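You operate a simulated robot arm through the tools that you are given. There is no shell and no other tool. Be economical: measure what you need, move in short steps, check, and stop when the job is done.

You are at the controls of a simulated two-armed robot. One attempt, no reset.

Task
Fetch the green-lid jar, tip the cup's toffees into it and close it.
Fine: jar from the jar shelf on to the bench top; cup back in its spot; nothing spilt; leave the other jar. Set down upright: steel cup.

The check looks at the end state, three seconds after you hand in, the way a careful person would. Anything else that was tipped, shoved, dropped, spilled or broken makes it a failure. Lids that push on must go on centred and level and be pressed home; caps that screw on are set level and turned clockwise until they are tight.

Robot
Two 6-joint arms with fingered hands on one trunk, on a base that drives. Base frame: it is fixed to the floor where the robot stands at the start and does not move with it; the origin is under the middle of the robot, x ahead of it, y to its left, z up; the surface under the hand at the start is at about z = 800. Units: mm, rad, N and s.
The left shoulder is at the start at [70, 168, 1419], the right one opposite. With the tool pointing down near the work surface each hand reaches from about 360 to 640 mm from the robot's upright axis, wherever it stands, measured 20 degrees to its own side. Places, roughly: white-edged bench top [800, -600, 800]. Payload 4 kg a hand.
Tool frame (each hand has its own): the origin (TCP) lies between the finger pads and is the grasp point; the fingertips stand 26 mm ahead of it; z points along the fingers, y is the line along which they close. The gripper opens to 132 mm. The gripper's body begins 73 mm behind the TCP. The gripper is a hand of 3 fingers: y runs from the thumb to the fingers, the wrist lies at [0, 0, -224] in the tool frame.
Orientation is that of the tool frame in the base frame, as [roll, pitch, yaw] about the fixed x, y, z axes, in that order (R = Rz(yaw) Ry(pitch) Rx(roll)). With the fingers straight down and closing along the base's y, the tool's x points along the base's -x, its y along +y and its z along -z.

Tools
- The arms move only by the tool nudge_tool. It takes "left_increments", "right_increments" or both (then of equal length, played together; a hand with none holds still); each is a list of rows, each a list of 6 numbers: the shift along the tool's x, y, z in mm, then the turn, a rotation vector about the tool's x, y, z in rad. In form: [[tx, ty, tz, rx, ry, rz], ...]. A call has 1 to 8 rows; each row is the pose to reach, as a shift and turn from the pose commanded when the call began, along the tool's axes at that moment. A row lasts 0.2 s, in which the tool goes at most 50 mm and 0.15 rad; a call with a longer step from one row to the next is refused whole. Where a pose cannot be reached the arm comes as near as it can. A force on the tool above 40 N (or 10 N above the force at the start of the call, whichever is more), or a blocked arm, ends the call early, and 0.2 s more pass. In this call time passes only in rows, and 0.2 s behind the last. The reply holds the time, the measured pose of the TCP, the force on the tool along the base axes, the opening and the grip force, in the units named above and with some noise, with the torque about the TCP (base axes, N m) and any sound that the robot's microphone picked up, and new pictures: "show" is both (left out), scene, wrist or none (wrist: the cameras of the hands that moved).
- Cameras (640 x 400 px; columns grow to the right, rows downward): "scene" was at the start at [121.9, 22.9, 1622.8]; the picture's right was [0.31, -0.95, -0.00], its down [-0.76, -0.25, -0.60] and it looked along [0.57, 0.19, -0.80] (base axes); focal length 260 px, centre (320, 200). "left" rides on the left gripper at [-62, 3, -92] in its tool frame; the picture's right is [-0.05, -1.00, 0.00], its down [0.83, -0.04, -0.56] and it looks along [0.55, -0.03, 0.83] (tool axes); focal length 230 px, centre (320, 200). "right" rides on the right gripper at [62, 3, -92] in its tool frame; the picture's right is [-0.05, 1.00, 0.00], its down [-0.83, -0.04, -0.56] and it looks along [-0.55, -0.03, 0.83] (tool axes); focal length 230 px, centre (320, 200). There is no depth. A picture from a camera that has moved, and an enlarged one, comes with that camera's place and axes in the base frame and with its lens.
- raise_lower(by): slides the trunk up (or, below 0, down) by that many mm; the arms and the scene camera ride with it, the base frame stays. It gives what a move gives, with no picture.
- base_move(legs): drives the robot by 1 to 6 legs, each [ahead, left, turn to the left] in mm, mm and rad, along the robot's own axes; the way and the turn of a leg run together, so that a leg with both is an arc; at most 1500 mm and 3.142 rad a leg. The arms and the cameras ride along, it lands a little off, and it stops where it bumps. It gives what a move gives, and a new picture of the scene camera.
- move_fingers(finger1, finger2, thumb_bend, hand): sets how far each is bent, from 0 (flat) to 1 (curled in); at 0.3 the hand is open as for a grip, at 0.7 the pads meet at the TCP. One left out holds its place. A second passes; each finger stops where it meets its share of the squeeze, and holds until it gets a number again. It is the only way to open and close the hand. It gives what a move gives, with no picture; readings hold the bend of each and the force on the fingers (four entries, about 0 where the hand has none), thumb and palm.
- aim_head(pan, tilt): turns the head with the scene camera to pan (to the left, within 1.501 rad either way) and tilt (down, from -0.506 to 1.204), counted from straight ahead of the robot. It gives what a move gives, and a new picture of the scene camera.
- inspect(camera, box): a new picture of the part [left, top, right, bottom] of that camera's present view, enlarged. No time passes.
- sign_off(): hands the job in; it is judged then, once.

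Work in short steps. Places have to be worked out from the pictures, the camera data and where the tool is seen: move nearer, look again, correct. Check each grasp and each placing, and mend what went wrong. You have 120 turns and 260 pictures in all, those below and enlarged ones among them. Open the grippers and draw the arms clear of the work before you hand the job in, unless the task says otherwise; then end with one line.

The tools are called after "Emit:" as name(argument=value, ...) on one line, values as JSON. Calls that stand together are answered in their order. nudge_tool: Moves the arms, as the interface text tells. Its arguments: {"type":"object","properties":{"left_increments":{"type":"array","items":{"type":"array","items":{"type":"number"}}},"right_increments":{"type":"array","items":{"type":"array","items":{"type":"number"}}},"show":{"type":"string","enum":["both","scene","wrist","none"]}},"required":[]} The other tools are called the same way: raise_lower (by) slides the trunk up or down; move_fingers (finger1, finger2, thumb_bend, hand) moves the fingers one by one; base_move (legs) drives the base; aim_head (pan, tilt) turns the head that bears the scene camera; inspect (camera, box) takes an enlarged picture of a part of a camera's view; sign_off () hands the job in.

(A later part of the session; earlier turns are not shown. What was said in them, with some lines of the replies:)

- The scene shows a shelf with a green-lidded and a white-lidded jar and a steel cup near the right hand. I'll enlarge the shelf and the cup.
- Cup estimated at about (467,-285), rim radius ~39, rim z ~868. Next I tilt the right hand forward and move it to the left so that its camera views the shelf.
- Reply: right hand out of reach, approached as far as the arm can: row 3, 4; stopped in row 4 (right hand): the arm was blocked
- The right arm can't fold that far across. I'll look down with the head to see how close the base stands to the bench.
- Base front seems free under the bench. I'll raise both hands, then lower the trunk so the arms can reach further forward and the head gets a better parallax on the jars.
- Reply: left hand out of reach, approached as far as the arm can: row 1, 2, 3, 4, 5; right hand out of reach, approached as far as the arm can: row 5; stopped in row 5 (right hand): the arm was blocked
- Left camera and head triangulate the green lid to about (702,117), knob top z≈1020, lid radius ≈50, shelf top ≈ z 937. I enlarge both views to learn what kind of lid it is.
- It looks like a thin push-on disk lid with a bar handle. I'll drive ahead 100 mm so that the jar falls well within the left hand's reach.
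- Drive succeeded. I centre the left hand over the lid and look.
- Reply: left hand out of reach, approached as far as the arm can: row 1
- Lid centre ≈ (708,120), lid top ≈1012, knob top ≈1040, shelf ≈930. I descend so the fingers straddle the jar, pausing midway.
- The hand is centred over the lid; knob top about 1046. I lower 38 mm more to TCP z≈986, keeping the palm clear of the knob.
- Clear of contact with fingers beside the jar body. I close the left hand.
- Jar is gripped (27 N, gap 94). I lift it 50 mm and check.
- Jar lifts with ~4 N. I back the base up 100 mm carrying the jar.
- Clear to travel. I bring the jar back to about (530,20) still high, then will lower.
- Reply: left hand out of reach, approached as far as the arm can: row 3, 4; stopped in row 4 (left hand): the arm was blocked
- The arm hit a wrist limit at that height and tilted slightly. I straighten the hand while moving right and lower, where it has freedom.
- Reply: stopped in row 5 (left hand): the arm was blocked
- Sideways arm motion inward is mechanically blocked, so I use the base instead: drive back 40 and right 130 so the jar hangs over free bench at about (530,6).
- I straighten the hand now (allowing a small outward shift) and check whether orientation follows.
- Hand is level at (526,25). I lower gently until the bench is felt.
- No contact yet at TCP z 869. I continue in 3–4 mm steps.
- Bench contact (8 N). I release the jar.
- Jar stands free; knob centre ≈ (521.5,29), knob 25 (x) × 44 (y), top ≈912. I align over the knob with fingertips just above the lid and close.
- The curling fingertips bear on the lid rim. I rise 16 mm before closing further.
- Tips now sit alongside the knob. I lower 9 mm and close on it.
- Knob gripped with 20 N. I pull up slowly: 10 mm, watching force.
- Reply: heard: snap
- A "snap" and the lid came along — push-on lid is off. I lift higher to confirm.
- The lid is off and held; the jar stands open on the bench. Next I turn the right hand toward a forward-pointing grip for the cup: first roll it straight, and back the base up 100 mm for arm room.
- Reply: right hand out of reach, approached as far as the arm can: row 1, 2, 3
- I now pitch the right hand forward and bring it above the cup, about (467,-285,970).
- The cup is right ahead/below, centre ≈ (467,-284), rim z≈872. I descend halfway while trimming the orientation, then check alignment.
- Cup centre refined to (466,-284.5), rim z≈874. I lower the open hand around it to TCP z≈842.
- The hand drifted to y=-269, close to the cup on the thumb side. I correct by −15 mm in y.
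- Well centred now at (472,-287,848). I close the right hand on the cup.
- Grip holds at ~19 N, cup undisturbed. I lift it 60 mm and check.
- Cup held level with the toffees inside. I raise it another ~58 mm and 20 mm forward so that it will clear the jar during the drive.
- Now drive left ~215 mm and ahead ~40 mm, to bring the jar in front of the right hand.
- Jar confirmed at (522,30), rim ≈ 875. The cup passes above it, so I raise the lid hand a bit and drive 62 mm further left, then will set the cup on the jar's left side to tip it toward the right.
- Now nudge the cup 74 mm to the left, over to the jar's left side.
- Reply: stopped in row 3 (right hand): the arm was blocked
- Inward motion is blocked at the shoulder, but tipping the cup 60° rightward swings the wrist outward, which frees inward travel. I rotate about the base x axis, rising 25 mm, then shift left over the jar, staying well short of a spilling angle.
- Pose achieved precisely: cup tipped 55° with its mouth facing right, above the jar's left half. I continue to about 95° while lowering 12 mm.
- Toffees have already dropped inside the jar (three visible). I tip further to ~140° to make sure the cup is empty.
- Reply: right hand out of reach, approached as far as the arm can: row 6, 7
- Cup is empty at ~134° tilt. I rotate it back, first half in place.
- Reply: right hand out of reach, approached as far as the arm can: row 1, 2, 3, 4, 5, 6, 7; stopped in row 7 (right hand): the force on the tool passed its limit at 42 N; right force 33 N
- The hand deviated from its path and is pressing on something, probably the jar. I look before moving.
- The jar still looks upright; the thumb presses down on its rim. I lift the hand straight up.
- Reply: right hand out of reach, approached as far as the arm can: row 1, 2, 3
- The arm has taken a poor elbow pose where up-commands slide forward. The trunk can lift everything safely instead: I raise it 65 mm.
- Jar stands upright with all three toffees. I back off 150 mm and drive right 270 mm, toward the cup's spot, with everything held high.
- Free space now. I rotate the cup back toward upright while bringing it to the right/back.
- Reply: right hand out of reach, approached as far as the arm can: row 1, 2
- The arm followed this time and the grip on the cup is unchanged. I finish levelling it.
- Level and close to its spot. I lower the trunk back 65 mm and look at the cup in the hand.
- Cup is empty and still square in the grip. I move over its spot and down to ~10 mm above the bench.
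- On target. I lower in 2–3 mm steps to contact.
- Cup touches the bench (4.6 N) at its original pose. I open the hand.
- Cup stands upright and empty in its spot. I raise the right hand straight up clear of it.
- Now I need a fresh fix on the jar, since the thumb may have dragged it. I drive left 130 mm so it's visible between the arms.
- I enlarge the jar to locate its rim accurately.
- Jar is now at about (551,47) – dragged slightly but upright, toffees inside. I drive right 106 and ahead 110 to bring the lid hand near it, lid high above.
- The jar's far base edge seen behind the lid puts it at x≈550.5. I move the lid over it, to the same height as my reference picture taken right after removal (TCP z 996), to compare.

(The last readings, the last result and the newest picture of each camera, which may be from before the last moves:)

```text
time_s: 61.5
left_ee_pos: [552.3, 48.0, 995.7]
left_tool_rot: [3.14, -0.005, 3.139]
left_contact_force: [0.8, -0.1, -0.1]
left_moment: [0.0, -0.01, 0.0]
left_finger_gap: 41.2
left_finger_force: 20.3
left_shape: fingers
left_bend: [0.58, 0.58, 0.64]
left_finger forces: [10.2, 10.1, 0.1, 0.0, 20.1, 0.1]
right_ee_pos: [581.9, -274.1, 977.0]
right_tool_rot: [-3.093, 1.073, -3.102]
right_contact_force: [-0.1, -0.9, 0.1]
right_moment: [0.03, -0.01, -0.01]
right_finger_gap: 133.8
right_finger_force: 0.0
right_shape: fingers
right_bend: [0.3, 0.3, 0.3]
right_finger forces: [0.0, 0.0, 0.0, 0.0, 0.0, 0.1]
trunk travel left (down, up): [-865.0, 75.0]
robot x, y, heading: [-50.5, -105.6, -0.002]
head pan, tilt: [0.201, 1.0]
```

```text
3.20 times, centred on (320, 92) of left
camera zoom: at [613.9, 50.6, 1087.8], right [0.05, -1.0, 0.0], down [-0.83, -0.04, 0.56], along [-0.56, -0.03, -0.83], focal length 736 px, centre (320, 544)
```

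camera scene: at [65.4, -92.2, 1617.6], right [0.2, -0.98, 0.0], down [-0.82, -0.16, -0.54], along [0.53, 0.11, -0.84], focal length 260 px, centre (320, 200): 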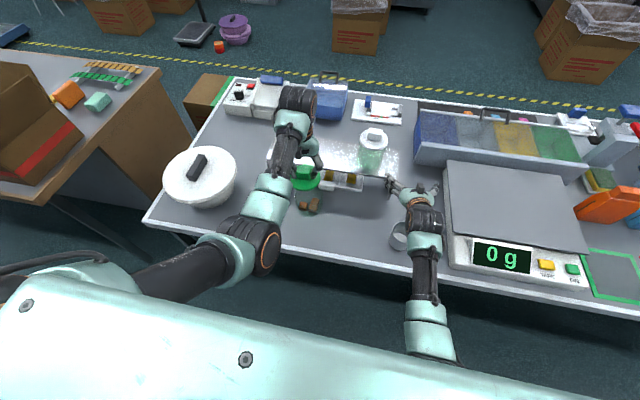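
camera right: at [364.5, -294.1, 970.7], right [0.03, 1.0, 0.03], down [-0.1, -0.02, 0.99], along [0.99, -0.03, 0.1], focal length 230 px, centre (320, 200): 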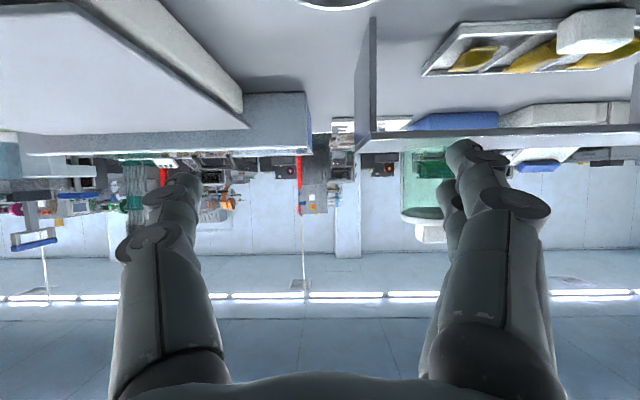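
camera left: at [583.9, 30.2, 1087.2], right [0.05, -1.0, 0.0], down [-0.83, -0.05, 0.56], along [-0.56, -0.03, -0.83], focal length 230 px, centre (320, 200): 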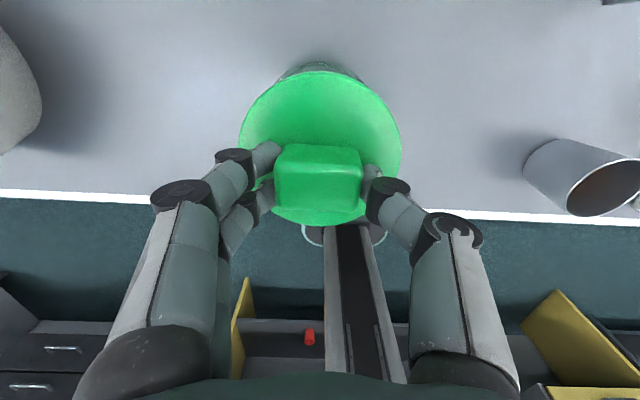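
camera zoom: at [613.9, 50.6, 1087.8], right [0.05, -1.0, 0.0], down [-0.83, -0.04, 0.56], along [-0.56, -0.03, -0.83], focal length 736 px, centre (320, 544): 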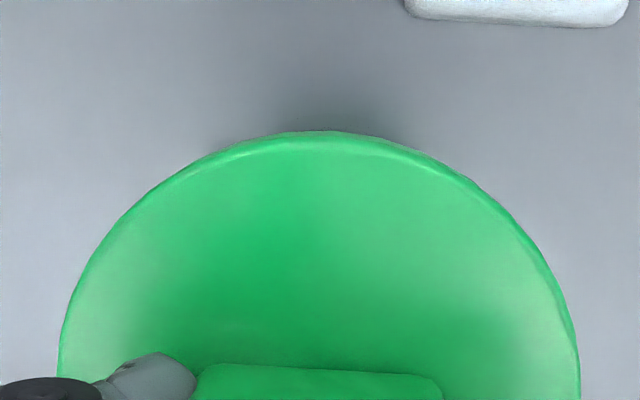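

The jar rim hides just behind the lid, so the lid is ~8 mm too far forward. I shift back 8 mm and compare again.

Emit:
nudge_tool(left_increments=[[8, 0, 0, 0, 0, 0]], show="none")

Emit:
inspect(camera="left", box=[220, 30, 420, 155])

Emit:
inspect(camera="left", box=[0, 0, 640, 400])

```text
time_s: 61.9
left_ee_pos: [544.4, 48.2, 995.9]
left_tool_rot: [3.14, -0.003, 3.141]
left_contact_force: [-0.2, -1.0, -0.5]
left_moment: [0.02, -0.02, 0.02]
left_finger_gap: 41.1
left_finger_force: 19.9
left_shape: fingers
left_bend: [0.58, 0.58, 0.64]
left_finger forces: [10.2, 10.0, 0.0, 0.1, 20.2, 0.0]
right_ee_pos: [580.8, -273.6, 977.5]
right_tool_rot: [-3.093, 1.074, -3.1]
right_contact_force: [-0.5, -0.4, 0.5]
right_moment: [0.04, 0.0, 0.0]
right_finger_gap: 134.0
right_finger_force: 0.1
right_shape: fingers
right_bend: [0.3, 0.3, 0.3]
right_finger forces: [0.0, 0.0, 0.0, 0.1, 0.1, 0.0]
trunk travel left (down, up): [-865.0, 75.0]
robot x, y, heading: [-52.1, -101.8, 0.004]
head pan, tilt: [0.201, 1.0]
```

```text
3.20 times, centred on (320, 92) of left
camera zoom: at [605.3, 51.5, 1088.4], right [0.05, -1.0, 0.0], down [-0.83, -0.04, 0.56], along [-0.56, -0.03, -0.83], focal length 736 px, centre (320, 544)
```

zoom: 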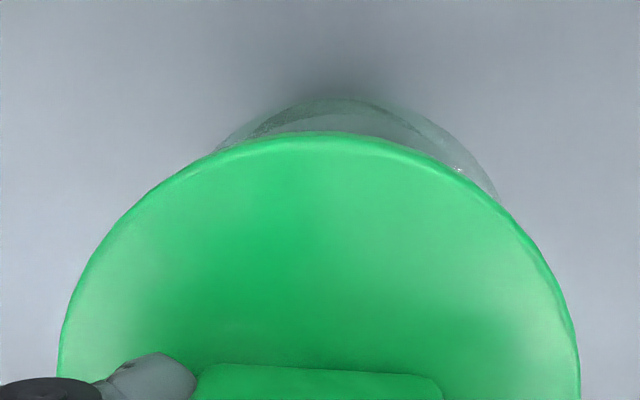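

```text
1.00 times, centred on (320, 200) of left (not enlarged: the box is as wide or as high as the picture)
camera zoom: at [605.3, 51.5, 1088.4], right [0.05, -1.0, 0.0], down [-0.83, -0.04, 0.56], along [-0.56, -0.03, -0.83], focal length 230 px, centre (320, 200)
```

zoom: 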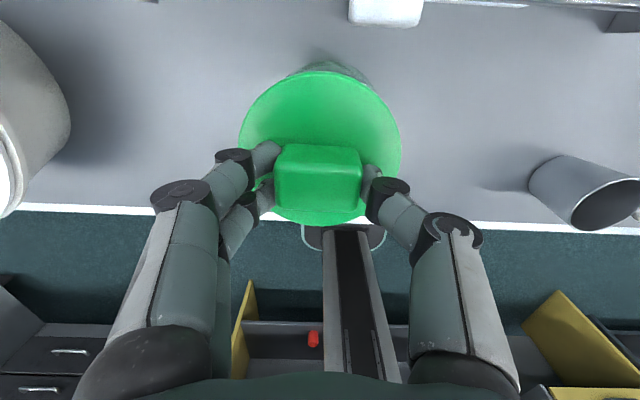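

Now the rim shows: jar is ~8 mm to −y and ~2 mm forward relative to the lid. I correct and re-check.

Emit:
nudge_tool(left_increments=[[-1.8, -8, 0, 0, 0, 0]], show="none")

Emit:
inspect(camera="left", box=[220, 30, 420, 155])

```text
time_s: 62.3
left_ee_pos: [546.3, 41.8, 996.3]
left_tool_rot: [3.139, -0.003, 3.139]
left_contact_force: [-0.3, 0.0, -0.3]
left_moment: [0.01, -0.02, -0.02]
left_finger_gap: 41.3
left_finger_force: 20.6
left_shape: fingers
left_bend: [0.58, 0.58, 0.64]
left_finger forces: [10.1, 10.1, 0.1, 0.1, 20.1, 0.1]
right_ee_pos: [583.4, -274.5, 976.9]
right_tool_rot: [-3.095, 1.074, -3.103]
right_contact_force: [0.6, -0.2, 0.2]
right_moment: [0.01, 0.03, -0.02]
right_finger_gap: 134.2
right_finger_force: 0.1
right_shape: fingers
right_bend: [0.3, 0.3, 0.3]
right_finger forces: [0.0, 0.1, 0.0, 0.0, 0.0, 0.0]
trunk travel left (down, up): [-865.0, 75.0]
robot x, y, heading: [-51.7, -101.5, -0.001]
head pan, tilt: [0.201, 1.0]
```

```text
3.20 times, centred on (320, 92) of left
camera zoom: at [608.7, 43.5, 1087.2], right [0.05, -1.0, 0.0], down [-0.83, -0.04, 0.56], along [-0.56, -0.03, -0.83], focal length 736 px, centre (320, 544)
```

zoom: 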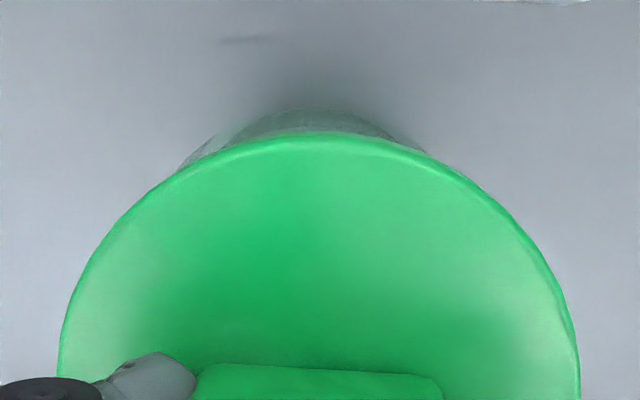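

Nearly centred; I trim 1.5 mm in +y, 0.7 mm back, and descend to TCP z≈937 (just above seating) to check.

Emit:
nudge_tool(left_increments=[[0.7, 1.5, 15, 0, 0, 0], [0.7, 1.5, 35, 0, 0, 0], [0.7, 1.5, 52, 0, 0, 0], [0.7, 1.5, 59, 0, 0, 0]], show="none")

Emit:
inspect(camera="left", box=[220, 30, 420, 155])

Emit:
inspect(camera="scene", box=[270, 150, 370, 230])

```text
time_s: 63.3
left_ee_pos: [545.2, 43.9, 936.5]
left_tool_rot: [3.141, -0.004, 3.141]
left_contact_force: [-0.2, -0.4, 0.2]
left_moment: [0.03, -0.02, 0.01]
left_finger_gap: 41.3
left_finger_force: 19.9
left_shape: fingers
left_bend: [0.58, 0.58, 0.64]
left_finger forces: [10.1, 10.0, 0.1, 0.1, 20.1, 0.1]
right_ee_pos: [581.4, -274.1, 976.8]
right_tool_rot: [-3.096, 1.072, -3.103]
right_contact_force: [-0.3, 0.4, 0.4]
right_moment: [-0.01, 0.02, -0.02]
right_finger_gap: 134.2
right_finger_force: 0.1
right_shape: fingers
right_bend: [0.3, 0.3, 0.3]
right_finger forces: [0.0, 0.0, 0.0, 0.0, 0.1, 0.1]
trunk travel left (down, up): [-865.0, 75.0]
robot x, y, heading: [-51.2, -102.9, -0.002]
head pan, tilt: [0.201, 1.0]
```

```text
3.20 times, centred on (320, 92) of left
camera zoom: at [607.6, 45.3, 1028.6], right [0.05, -1.0, 0.0], down [-0.83, -0.04, 0.56], along [-0.56, -0.03, -0.83], focal length 736 px, centre (320, 544)
```

zoom: 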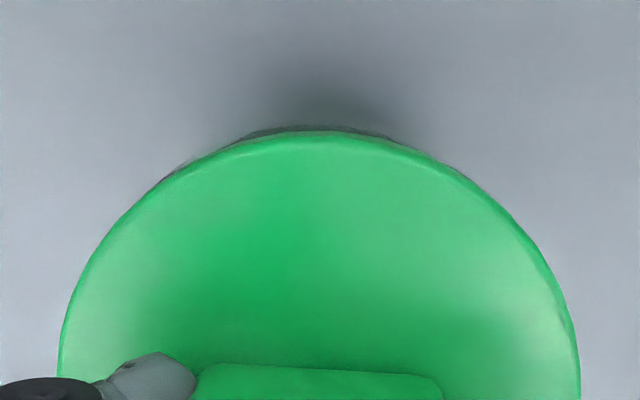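

```text
5.00 times, centred on (320, 190) of scene
camera zoom: at [68.6, -90.5, 1617.3], right [0.2, -0.98, 0.0], down [-0.83, -0.16, -0.54], along [0.53, 0.11, -0.84], focal length 1299 px, centre (320, 250)
```

zoom: 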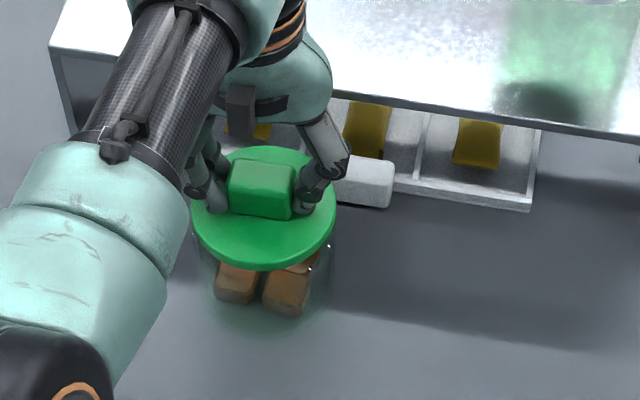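

The rim crescent suggests a residual of about 1 mm in each axis; I correct (back 1.2, +y 1.0) and lower the lid until it meets the jar.

Emit:
nudge_tool(left_increments=[[1.2, 1, 0, 0, 0, 0], [1.2, 1, 5, 0, 0, 0], [1.2, 1, 9, 0, 0, 0], [1.2, 1, 12, 0, 0, 0], [1.2, 1, 14, 0, 0, 0]], show="none")

Emit:
inspect(camera="left", box=[220, 30, 420, 155])

Emit:
inspect(camera="scene", box=[270, 150, 370, 230])

```text
time_s: 64.5
left_ee_pos: [544.6, 44.2, 922.3]
left_tool_rot: [3.14, -0.003, 3.141]
left_contact_force: [-0.2, 0.8, -0.9]
left_moment: [-0.02, 0.0, 0.0]
left_finger_gap: 41.4
left_finger_force: 20.3
left_shape: fingers
left_bend: [0.58, 0.58, 0.64]
left_finger forces: [10.1, 10.0, 0.0, 0.1, 20.1, 0.1]
right_ee_pos: [581.7, -274.2, 975.9]
right_tool_rot: [-3.096, 1.074, -3.103]
right_contact_force: [0.3, 0.3, 0.7]
right_moment: [-0.01, 0.0, 0.01]
right_finger_gap: 134.0
right_finger_force: 0.1
right_shape: fingers
right_bend: [0.3, 0.3, 0.3]
right_finger forces: [0.0, 0.0, 0.1, 0.0, 0.1, 0.0]
trunk travel left (down, up): [-865.0, 75.0]
robot x, y, heading: [-46.5, -103.4, -0.004]
head pan, tilt: [0.201, 1.0]
```

```text
3.20 times, centred on (320, 92) of left
camera zoom: at [606.7, 46.5, 1014.3], right [0.05, -1.0, 0.0], down [-0.83, -0.04, 0.56], along [-0.56, -0.03, -0.83], focal length 736 px, centre (320, 544)
```

zoom: 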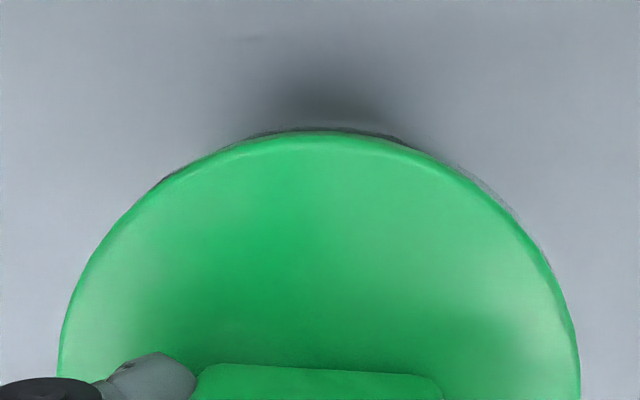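

```text
5.00 times, centred on (320, 190) of scene
camera zoom: at [68.6, -90.6, 1617.3], right [0.2, -0.98, 0.0], down [-0.83, -0.16, -0.54], along [0.53, 0.11, -0.84], focal length 1299 px, centre (320, 250)
```

zoom: 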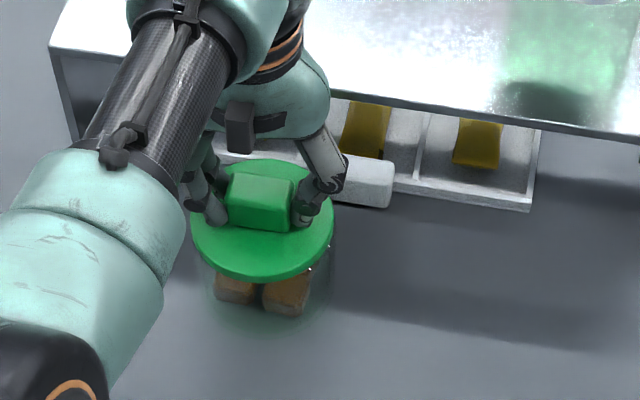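

Still no contact; the lid is very close. I go down in small steps until it seats.

Emit:
nudge_tool(left_increments=[[0, -0.5, 1.5, 0, 0, 0], [0, -0.5, 3, 0, 0, 0], [0, -0.5, 4.5, 0, 0, 0], [0, -0.5, 6, 0, 0, 0]], show="none")

```text
time_s: 65.5
left_ee_pos: [543.9, 43.4, 920.0]
left_tool_rot: [3.139, 0.003, -3.141]
left_contact_force: [-1.2, 1.1, 19.0]
left_moment: [0.29, 0.02, 0.02]
left_finger_gap: 41.3
left_finger_force: 21.9
left_shape: fingers
left_bend: [0.59, 0.59, 0.64]
left_finger forces: [11.1, 11.1, 0.1, 0.0, 21.7, 0.1]
right_ee_pos: [579.4, -274.1, 979.0]
right_tool_rot: [-3.096, 1.074, -3.104]
right_contact_force: [-0.6, 0.2, -0.7]
right_moment: [0.0, 0.01, 0.03]
right_finger_gap: 133.9
right_finger_force: 0.3
right_shape: fingers
right_bend: [0.3, 0.3, 0.3]
right_finger forces: [0.0, 0.0, 0.0, 0.0, 0.0, 0.1]
trunk travel left (down, up): [-865.0, 75.0]
robot x, y, heading: [-46.4, -105.8, -0.004]
head pan, tilt: [0.201, 1.0]
heard: snap
```

A "snap" with ~19 N contact: the lid clicked on. I press a little further to make sure it's home.

Emit:
nudge_tool(left_increments=[[0, 0, 2, 0, 0, 0], [0, 0, 4, 0, 0, 0]], show="wrist")

Emit:
inspect(camera="scene", box=[270, 150, 370, 230])

```text
time_s: 66.1
left_ee_pos: [545.8, 42.8, 919.8]
left_tool_rot: [3.14, 0.006, 3.141]
left_contact_force: [0.7, 0.6, 34.5]
left_moment: [0.32, 0.02, 0.01]
left_finger_gap: 41.1
left_finger_force: 24.2
left_shape: fingers
left_bend: [0.6, 0.6, 0.65]
left_finger forces: [12.1, 13.3, 0.0, 0.0, 23.8, 0.0]
right_ee_pos: [577.9, -275.5, 979.1]
right_tool_rot: [-3.095, 1.076, -3.105]
right_contact_force: [1.1, -0.4, -0.7]
right_moment: [0.01, 0.07, -0.02]
right_finger_gap: 134.1
right_finger_force: 0.0
right_shape: fingers
right_bend: [0.3, 0.3, 0.3]
right_finger forces: [0.0, 0.1, 0.0, 0.1, 0.0, 0.0]
trunk travel left (down, up): [-865.0, 75.0]
robot x, y, heading: [-50.8, -104.0, -0.006]
head pan, tilt: [0.201, 1.0]
camera left: at [604.9, 44.4, 1011.7], right [0.05, -1.0, 0.0], down [-0.83, -0.04, 0.55], along [-0.55, -0.03, -0.84], focal length 230 px, centre (320, 200)
```

left: 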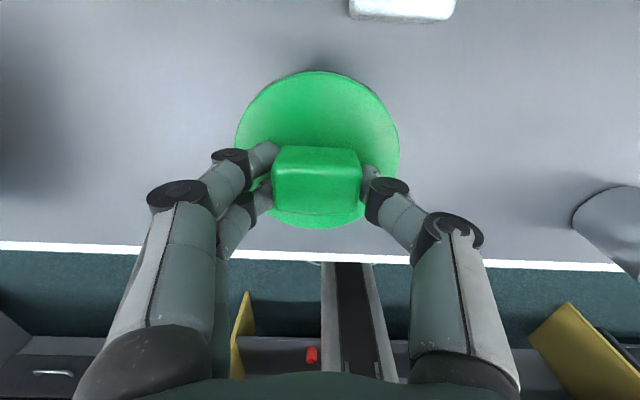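

```text
5.00 times, centred on (320, 190) of scene
camera zoom: at [62.3, -92.2, 1618.1], right [0.2, -0.98, 0.0], down [-0.82, -0.16, -0.54], along [0.53, 0.11, -0.84], focal length 1299 px, centre (320, 250)
```

zoom: 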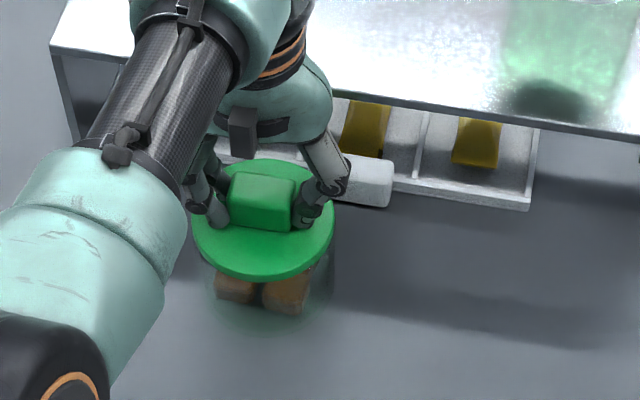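

Solid at 34 N with no further travel, so it's home. I relieve the pressure and open the hand.

Emit:
nudge_tool(left_increments=[[0, 0, -3, 0, 0, 0], [0, 0, -6, 0, 0, 0]], show="none")

Emit:
move_fingers(hand="left", finger1=0.5, finger2=0.5, thumb_bend=0.5)

Emit:
nudge_tool(left_increments=[[0, 0, -25, 0, 0, 0], [0, 0, -60, 0, 0, 0], [-10, 0, -90, 0, 0, 0]], show="both")

```text
time_s: 66.7
left_ee_pos: [544.7, 43.5, 920.3]
left_tool_rot: [3.14, -0.003, 3.14]
left_contact_force: [5.5, -1.4, 16.4]
left_moment: [0.11, -0.13, 0.0]
left_finger_gap: 41.0
left_finger_force: 22.3
left_shape: fingers
left_bend: [0.6, 0.6, 0.65]
left_finger forces: [11.0, 10.7, 0.0, 0.1, 23.0, 0.0]
right_ee_pos: [580.8, -275.6, 978.3]
right_tool_rot: [-3.097, 1.073, -3.104]
right_contact_force: [-0.5, -1.0, 0.0]
right_moment: [0.03, 0.02, -0.01]
right_finger_gap: 133.9
right_finger_force: 0.1
right_shape: fingers
right_bend: [0.3, 0.3, 0.3]
right_finger forces: [0.0, 0.0, 0.1, 0.0, 0.1, 0.1]
trunk travel left (down, up): [-865.0, 75.0]
robot x, y, heading: [-50.9, -105.7, -0.002]
head pan, tilt: [0.201, 1.0]
```

```text
time_s: 67.7
left_ee_pos: [542.2, 44.1, 920.9]
left_tool_rot: [3.14, -0.002, 3.139]
left_contact_force: [1.7, 5.6, 16.6]
left_moment: [-0.03, -0.08, 0.05]
left_finger_gap: 56.9
left_finger_force: 8.7
left_shape: fingers
left_bend: [0.51, 0.51, 0.54]
left_finger forces: [3.6, 2.1, 0.0, 0.0, 11.9, 0.1]
right_ee_pos: [579.3, -273.9, 978.0]
right_tool_rot: [-3.092, 1.075, -3.101]
right_contact_force: [-0.3, -0.1, 0.5]
right_moment: [0.03, 0.02, 0.02]
right_finger_gap: 133.9
right_finger_force: 0.0
right_shape: fingers
right_bend: [0.3, 0.3, 0.3]
right_finger forces: [0.1, 0.0, 0.1, 0.1, 0.1, 0.1]
trunk travel left (down, up): [-865.0, 75.0]
robot x, y, heading: [-55.6, -100.7, -0.003]
head pan, tilt: [0.201, 1.0]
```

```text
time_s: 68.5
left_ee_pos: [555.3, 42.5, 1009.7]
left_tool_rot: [3.139, -0.008, 3.141]
left_contact_force: [0.3, 0.4, 1.0]
left_moment: [0.04, -0.02, -0.03]
left_finger_gap: 66.8
left_finger_force: 0.0
left_shape: fingers
left_bend: [0.5, 0.5, 0.5]
left_finger forces: [0.0, 0.0, 0.2, 0.0, 0.0, 0.0]
right_ee_pos: [581.9, -275.1, 976.2]
right_tool_rot: [-3.095, 1.071, -3.103]
right_contact_force: [-0.1, -0.5, 0.5]
right_moment: [-0.03, 0.0, -0.01]
right_finger_gap: 133.8
right_finger_force: 0.1
right_shape: fingers
right_bend: [0.3, 0.3, 0.3]
right_finger forces: [0.0, 0.0, 0.0, 0.0, 0.0, 0.0]
trunk travel left (down, up): [-865.0, 75.0]
robot x, y, heading: [-50.8, -103.8, -0.003]
head pan, tilt: [0.201, 1.0]
camera scene: at [69.2, -90.9, 1617.2], right [0.2, -0.98, 0.0], down [-0.83, -0.16, -0.54], along [0.53, 0.11, -0.84], focal length 260 px, centre (320, 200)
camera left: at [616.5, 44.5, 1100.1], right [0.05, -1.0, 0.0], down [-0.83, -0.04, 0.56], along [-0.56, -0.03, -0.83], focal length 230 px, centre (320, 200)
```

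scene: 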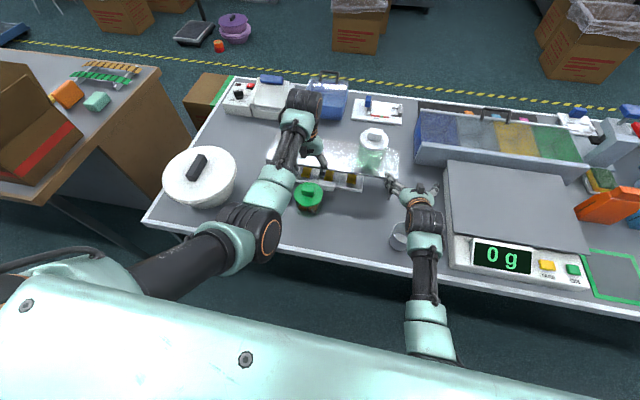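
left: 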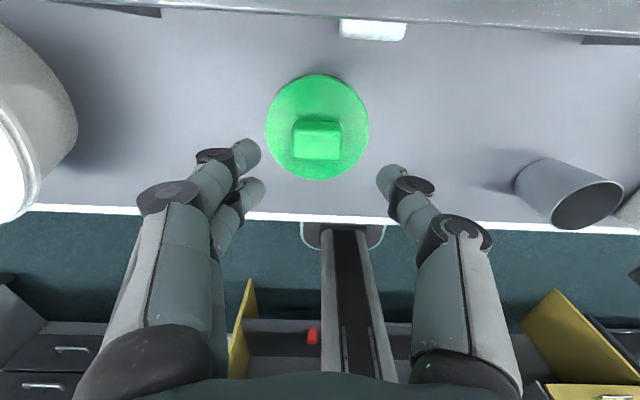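

Hand is off and the jar stands closed. I enlarge to check the lid is level and centred.

Emit:
inspect(camera="scene", box=[275, 165, 345, 225])

Emit:
inspect(camera="left", box=[240, 50, 400, 200])

```text
6.67 times, centred on (310, 195) of scene
camera zoom: at [69.2, -90.9, 1617.2], right [0.2, -0.98, 0.0], down [-0.83, -0.16, -0.54], along [0.53, 0.11, -0.84], focal length 1732 px, centre (387, 233)
```

zoom: 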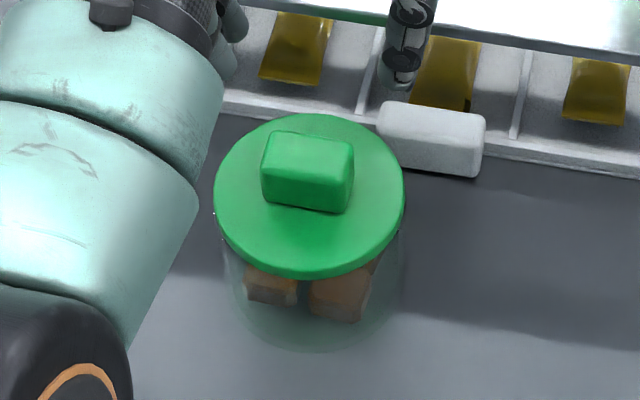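

```text
2.67 times, centred on (320, 125) of left
camera zoom: at [616.5, 44.5, 1100.1], right [0.05, -1.0, 0.0], down [-0.83, -0.04, 0.56], along [-0.56, -0.03, -0.83], focal length 614 px, centre (320, 400)
```

zoom: 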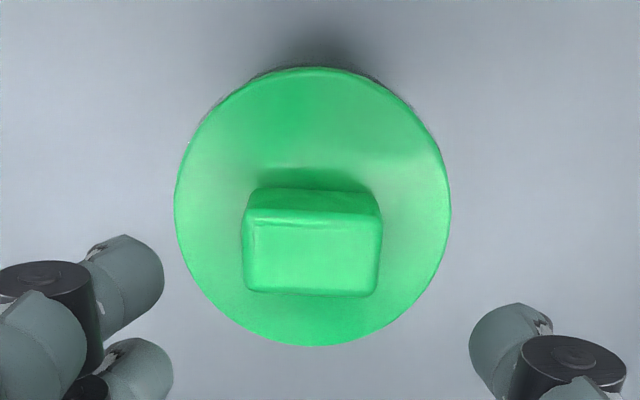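

Lid looks level and centred. For certainty I give one firm central press on the knob with closed fingers.

Emit:
move_fingers(hand="left", finger1=0.68, finger2=0.68, thumb_bend=0.68)

Emit:
nudge_tool(left_increments=[[9.5, 0, 20, 0, 0, 0], [9.5, 0, 45, 0, 0, 0], [9.5, 0, 55, 0, 0, 0]], show="wrist")

```text
time_s: 69.5
left_ee_pos: [554.1, 41.6, 1008.9]
left_tool_rot: [3.139, -0.004, 3.14]
left_contact_force: [0.2, 0.0, -0.1]
left_moment: [-0.01, 0.02, 0.01]
left_finger_gap: 11.5
left_finger_force: 0.1
left_shape: fingers
left_bend: [0.68, 0.68, 0.68]
left_finger forces: [0.0, 0.1, 0.1, 0.0, 0.0, 0.1]
right_ee_pos: [581.4, -274.8, 976.9]
right_tool_rot: [-3.094, 1.073, -3.103]
right_contact_force: [-0.1, -0.1, -0.2]
right_moment: [0.01, 0.0, 0.01]
right_finger_gap: 133.8
right_finger_force: 0.0
right_shape: fingers
right_bend: [0.3, 0.3, 0.3]
right_finger forces: [0.0, 0.0, 0.0, 0.0, 0.0, 0.0]
trunk travel left (down, up): [-865.0, 75.0]
robot x, y, heading: [-50.8, -103.9, -0.006]
head pan, tilt: [0.201, 1.0]
```

```text
time_s: 70.3
left_ee_pos: [546.3, 43.3, 953.3]
left_tool_rot: [-3.141, -0.002, 3.14]
left_contact_force: [0.8, -0.2, -0.9]
left_moment: [0.03, 0.0, 0.01]
left_finger_gap: 11.4
left_finger_force: 0.0
left_shape: fingers
left_bend: [0.68, 0.68, 0.68]
left_finger forces: [0.0, 0.0, 0.0, 0.0, 0.0, 0.1]
right_ee_pos: [581.4, -273.9, 976.9]
right_tool_rot: [-3.094, 1.072, -3.103]
right_contact_force: [0.4, 0.0, -0.1]
right_moment: [0.01, 0.05, 0.01]
right_finger_gap: 133.7
right_finger_force: 0.0
right_shape: fingers
right_bend: [0.3, 0.3, 0.3]
right_finger forces: [0.0, 0.0, 0.0, 0.0, 0.0, 0.0]
trunk travel left (down, up): [-865.0, 75.0]
robot x, y, heading: [-48.0, -104.4, -0.002]
head pan, tilt: [0.201, 1.0]
camera left: at [607.4, 44.9, 1045.1], right [0.05, -1.0, 0.0], down [-0.83, -0.04, 0.56], along [-0.56, -0.03, -0.83], focal length 230 px, centre (320, 200)
```

left: 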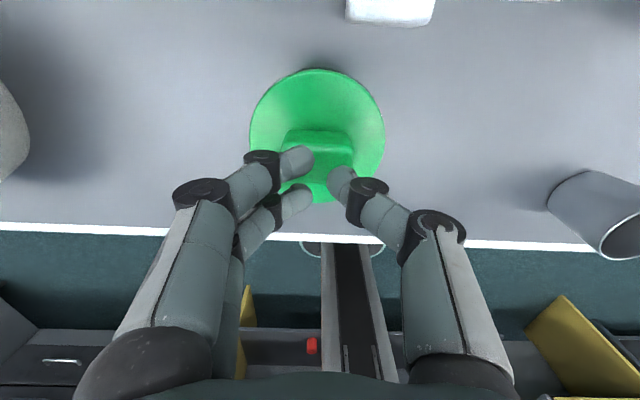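

Fingertips sit above the knob. I press down in small steps until about 35–40 N.

Emit:
nudge_tool(left_increments=[[0, 0, 6, 0, 0, 0], [0, 0, 11, 0, 0, 0], [0, 0, 15, 0, 0, 0], [0, 0, 18, 0, 0, 0], [0, 0, 21, 0, 0, 0], [0, 0, 24, 0, 0, 0]], show="wrist")

```text
time_s: 71.3
left_ee_pos: [548.2, 41.2, 946.3]
left_tool_rot: [-3.141, 0.012, -3.141]
left_contact_force: [-9.6, -0.3, 21.6]
left_moment: [-0.04, 0.39, -0.05]
left_finger_gap: 9.0
left_finger_force: 11.9
left_shape: fingers
left_bend: [0.69, 0.7, 0.69]
left_finger forces: [4.4, 6.6, 0.0, 0.1, 11.4, 0.0]
right_ee_pos: [578.9, -276.2, 978.4]
right_tool_rot: [-3.093, 1.075, -3.102]
right_contact_force: [0.3, -0.5, -0.2]
right_moment: [0.0, 0.02, -0.03]
right_finger_gap: 134.0
right_finger_force: 0.1
right_shape: fingers
right_bend: [0.3, 0.3, 0.3]
right_finger forces: [0.0, 0.0, 0.0, 0.0, 0.0, 0.1]
trunk travel left (down, up): [-865.0, 75.0]
robot x, y, heading: [-52.8, -105.0, -0.001]
head pan, tilt: [0.201, 1.0]
stopped in row 5 (left hand): the force on the tool passed its limit at 42 N (the readings are from after the stop); the commanded pose is now the measured one
camera left: at [608.3, 44.4, 1038.8], right [0.05, -1.0, 0.0], down [-0.84, -0.04, 0.54], along [-0.54, -0.03, -0.84], focal length 230 px, centre (320, 200)
```

left: 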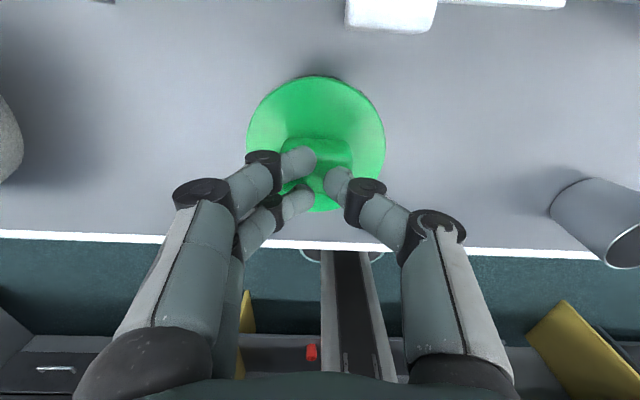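

Pressed to 42 N with no further click, so it is seated. I lift off and back away.

Emit:
nudge_tool(left_increments=[[0, 0, -20, 0, 0, 0], [0, 0, -55, 0, 0, 0], [0, 0, -90, 0, 0, 0]], show="none")

Emit:
move_fingers(hand="left", finger1=0.3, finger2=0.3, thumb_bend=0.3)

Emit:
base_move(legs=[[-250, 0, 0]])

Emit:
aim_head(pan=0.0, tilt=0.8)

```text
time_s: 72.1
left_ee_pos: [548.5, 42.7, 1030.6]
left_tool_rot: [-3.141, 0.009, 3.14]
left_contact_force: [-0.6, -0.2, 0.7]
left_moment: [-0.03, 0.04, 0.01]
left_finger_gap: 10.2
left_finger_force: 0.1
left_shape: fingers
left_bend: [0.68, 0.68, 0.68]
left_finger forces: [0.0, 0.0, 0.1, 0.0, 0.0, 0.0]
right_ee_pos: [581.8, -273.9, 978.0]
right_tool_rot: [-3.092, 1.072, -3.101]
right_contact_force: [-0.6, -0.1, 0.1]
right_moment: [0.0, -0.01, 0.0]
right_finger_gap: 134.0
right_finger_force: 0.2
right_shape: fingers
right_bend: [0.3, 0.3, 0.3]
right_finger forces: [0.0, 0.1, 0.0, 0.0, 0.0, 0.0]
trunk travel left (down, up): [-865.0, 75.0]
robot x, y, heading: [-49.0, -101.4, -0.004]
head pan, tilt: [0.201, 1.0]
```

```text
time_s: 73.1
left_ee_pos: [547.4, 42.7, 1031.9]
left_tool_rot: [3.141, 0.009, 3.141]
left_contact_force: [-0.3, 0.5, 0.4]
left_moment: [0.0, 0.0, 0.01]
left_finger_gap: 133.7
left_finger_force: 0.1
left_shape: fingers
left_bend: [0.3, 0.3, 0.3]
left_finger forces: [0.0, 0.0, 0.0, 0.0, 0.0, 0.1]
right_ee_pos: [582.3, -274.8, 977.1]
right_tool_rot: [-3.092, 1.074, -3.102]
right_contact_force: [0.5, -1.1, 0.4]
right_moment: [0.0, -0.03, 0.04]
right_finger_gap: 134.0
right_finger_force: 0.1
right_shape: fingers
right_bend: [0.3, 0.3, 0.3]
right_finger forces: [0.0, 0.1, 0.0, 0.0, 0.0, 0.0]
trunk travel left (down, up): [-865.0, 75.0]
robot x, y, heading: [-51.4, -104.2, -0.003]
head pan, tilt: [0.201, 1.0]
```

```text
time_s: 74.9
left_ee_pos: [300.0, 43.4, 1029.0]
left_tool_rot: [-3.14, 0.008, -3.141]
left_contact_force: [-0.1, -0.9, -0.3]
left_moment: [-0.02, 0.01, -0.03]
left_finger_gap: 133.8
left_finger_force: 0.0
left_shape: fingers
left_bend: [0.3, 0.3, 0.3]
left_finger forces: [0.1, 0.0, 0.0, 0.0, 0.0, 0.0]
right_ee_pos: [335.0, -274.0, 976.4]
right_tool_rot: [-3.096, 1.071, -3.102]
right_contact_force: [-0.8, 0.2, -1.2]
right_moment: [-0.01, 0.02, 0.0]
right_finger_gap: 133.9
right_finger_force: 0.0
right_shape: fingers
right_bend: [0.3, 0.3, 0.3]
right_finger forces: [0.0, 0.0, 0.0, 0.0, 0.0, 0.0]
trunk travel left (down, up): [-865.0, 75.0]
robot x, y, heading: [-299.6, -97.7, 0.002]
head pan, tilt: [0.201, 1.0]
camera scene: at [-178.4, -89.7, 1617.1], right [0.2, -0.98, 0.0], down [-0.83, -0.17, -0.54], along [0.53, 0.11, -0.84], focal length 260 px, centre (320, 200)
```

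scene: 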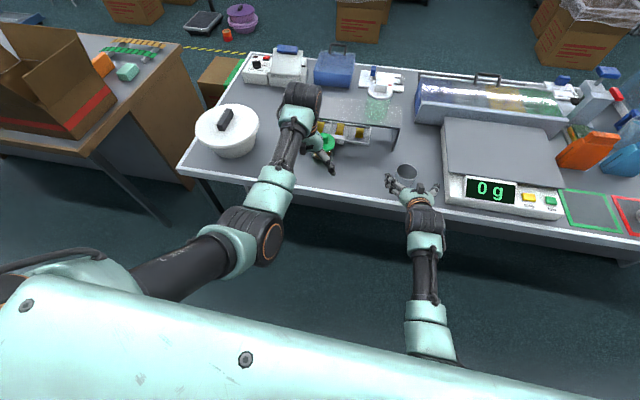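

```text
time_s: 75.7
left_ee_pos: [297.8, 43.0, 1032.7]
left_tool_rot: [-3.142, 0.008, 3.141]
left_contact_force: [-0.2, 0.9, 0.2]
left_moment: [-0.03, -0.02, -0.02]
left_finger_gap: 134.1
left_finger_force: 0.0
left_shape: fingers
left_bend: [0.3, 0.3, 0.3]
left_finger forces: [0.1, 0.0, 0.0, 0.0, 0.0, 0.0]
right_ee_pos: [332.4, -273.6, 976.8]
right_tool_rot: [-3.092, 1.074, -3.1]
right_contact_force: [0.2, -0.2, 0.7]
right_moment: [-0.04, 0.01, -0.03]
right_finger_gap: 134.1
right_finger_force: 0.0
right_shape: fingers
right_bend: [0.3, 0.3, 0.3]
right_finger forces: [0.0, 0.0, 0.1, 0.0, 0.0, 0.0]
trunk travel left (down, up): [-865.0, 75.0]
robot x, y, heading: [-299.0, -101.2, -0.004]
head pan, tilt: [0.0, 0.799]
camera scene: at [-169.4, -103.5, 1632.5], right [0.0, -1.0, 0.0], down [-0.72, 0.0, -0.7], along [0.7, 0.0, -0.72], focal length 260 px, centre (320, 200)
```

scene: 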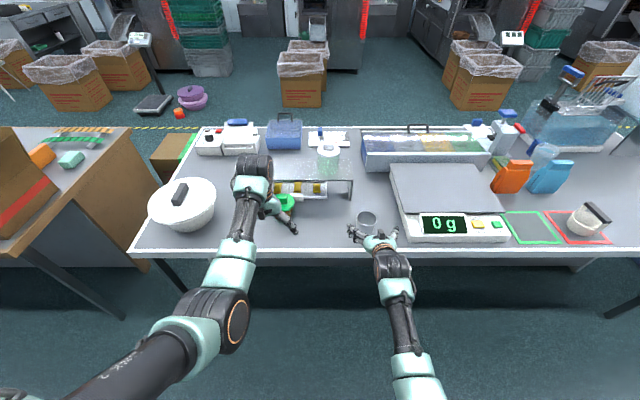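

Everything seems in order; a final enlarged check of the jar and the cup.

Emit:
inspect(camera="scene", box=[240, 140, 400, 250])

Emit:
inspect(camera="right", box=[200, 0, 640, 260])

```text
3.64 times, centred on (320, 195) of scene
camera zoom: at [-169.4, -103.5, 1632.5], right [0.0, -1.0, 0.0], down [-0.72, 0.0, -0.7], along [0.7, 0.0, -0.72], focal length 945 px, centre (320, 218)
```

zoom: 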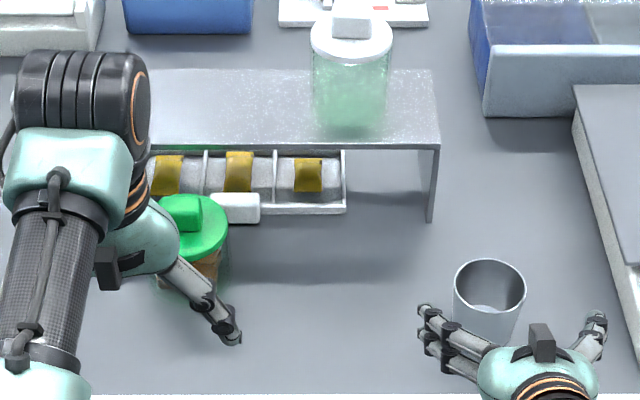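

```text
1.45 times, centred on (420, 130) of right
camera zoom: at [221.4, -271.2, 967.7], right [0.03, 1.0, 0.02], down [-0.09, -0.02, 1.0], along [1.0, -0.03, 0.09], focal length 335 px, centre (174, 302)
```

zoom: 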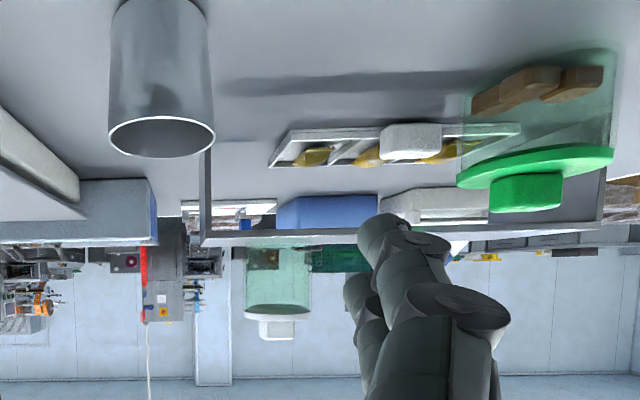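

The closed jar is on the bench with its lid level, the cup is upright and empty in its spot, the other jar is untouched, and the hands are open and clear. I hand in.

Emit:
sign_off()

```text
The job is handed in.
```

The green-lid jar is on the bench top with the three toffees inside and its lid snapped on, and the steel cup is back upright in its spot. Nothing spilled and the other jar wasn't touched. The right thumb caught the jar after the pour and slid it about 25–30 mm along the bench, still upright.
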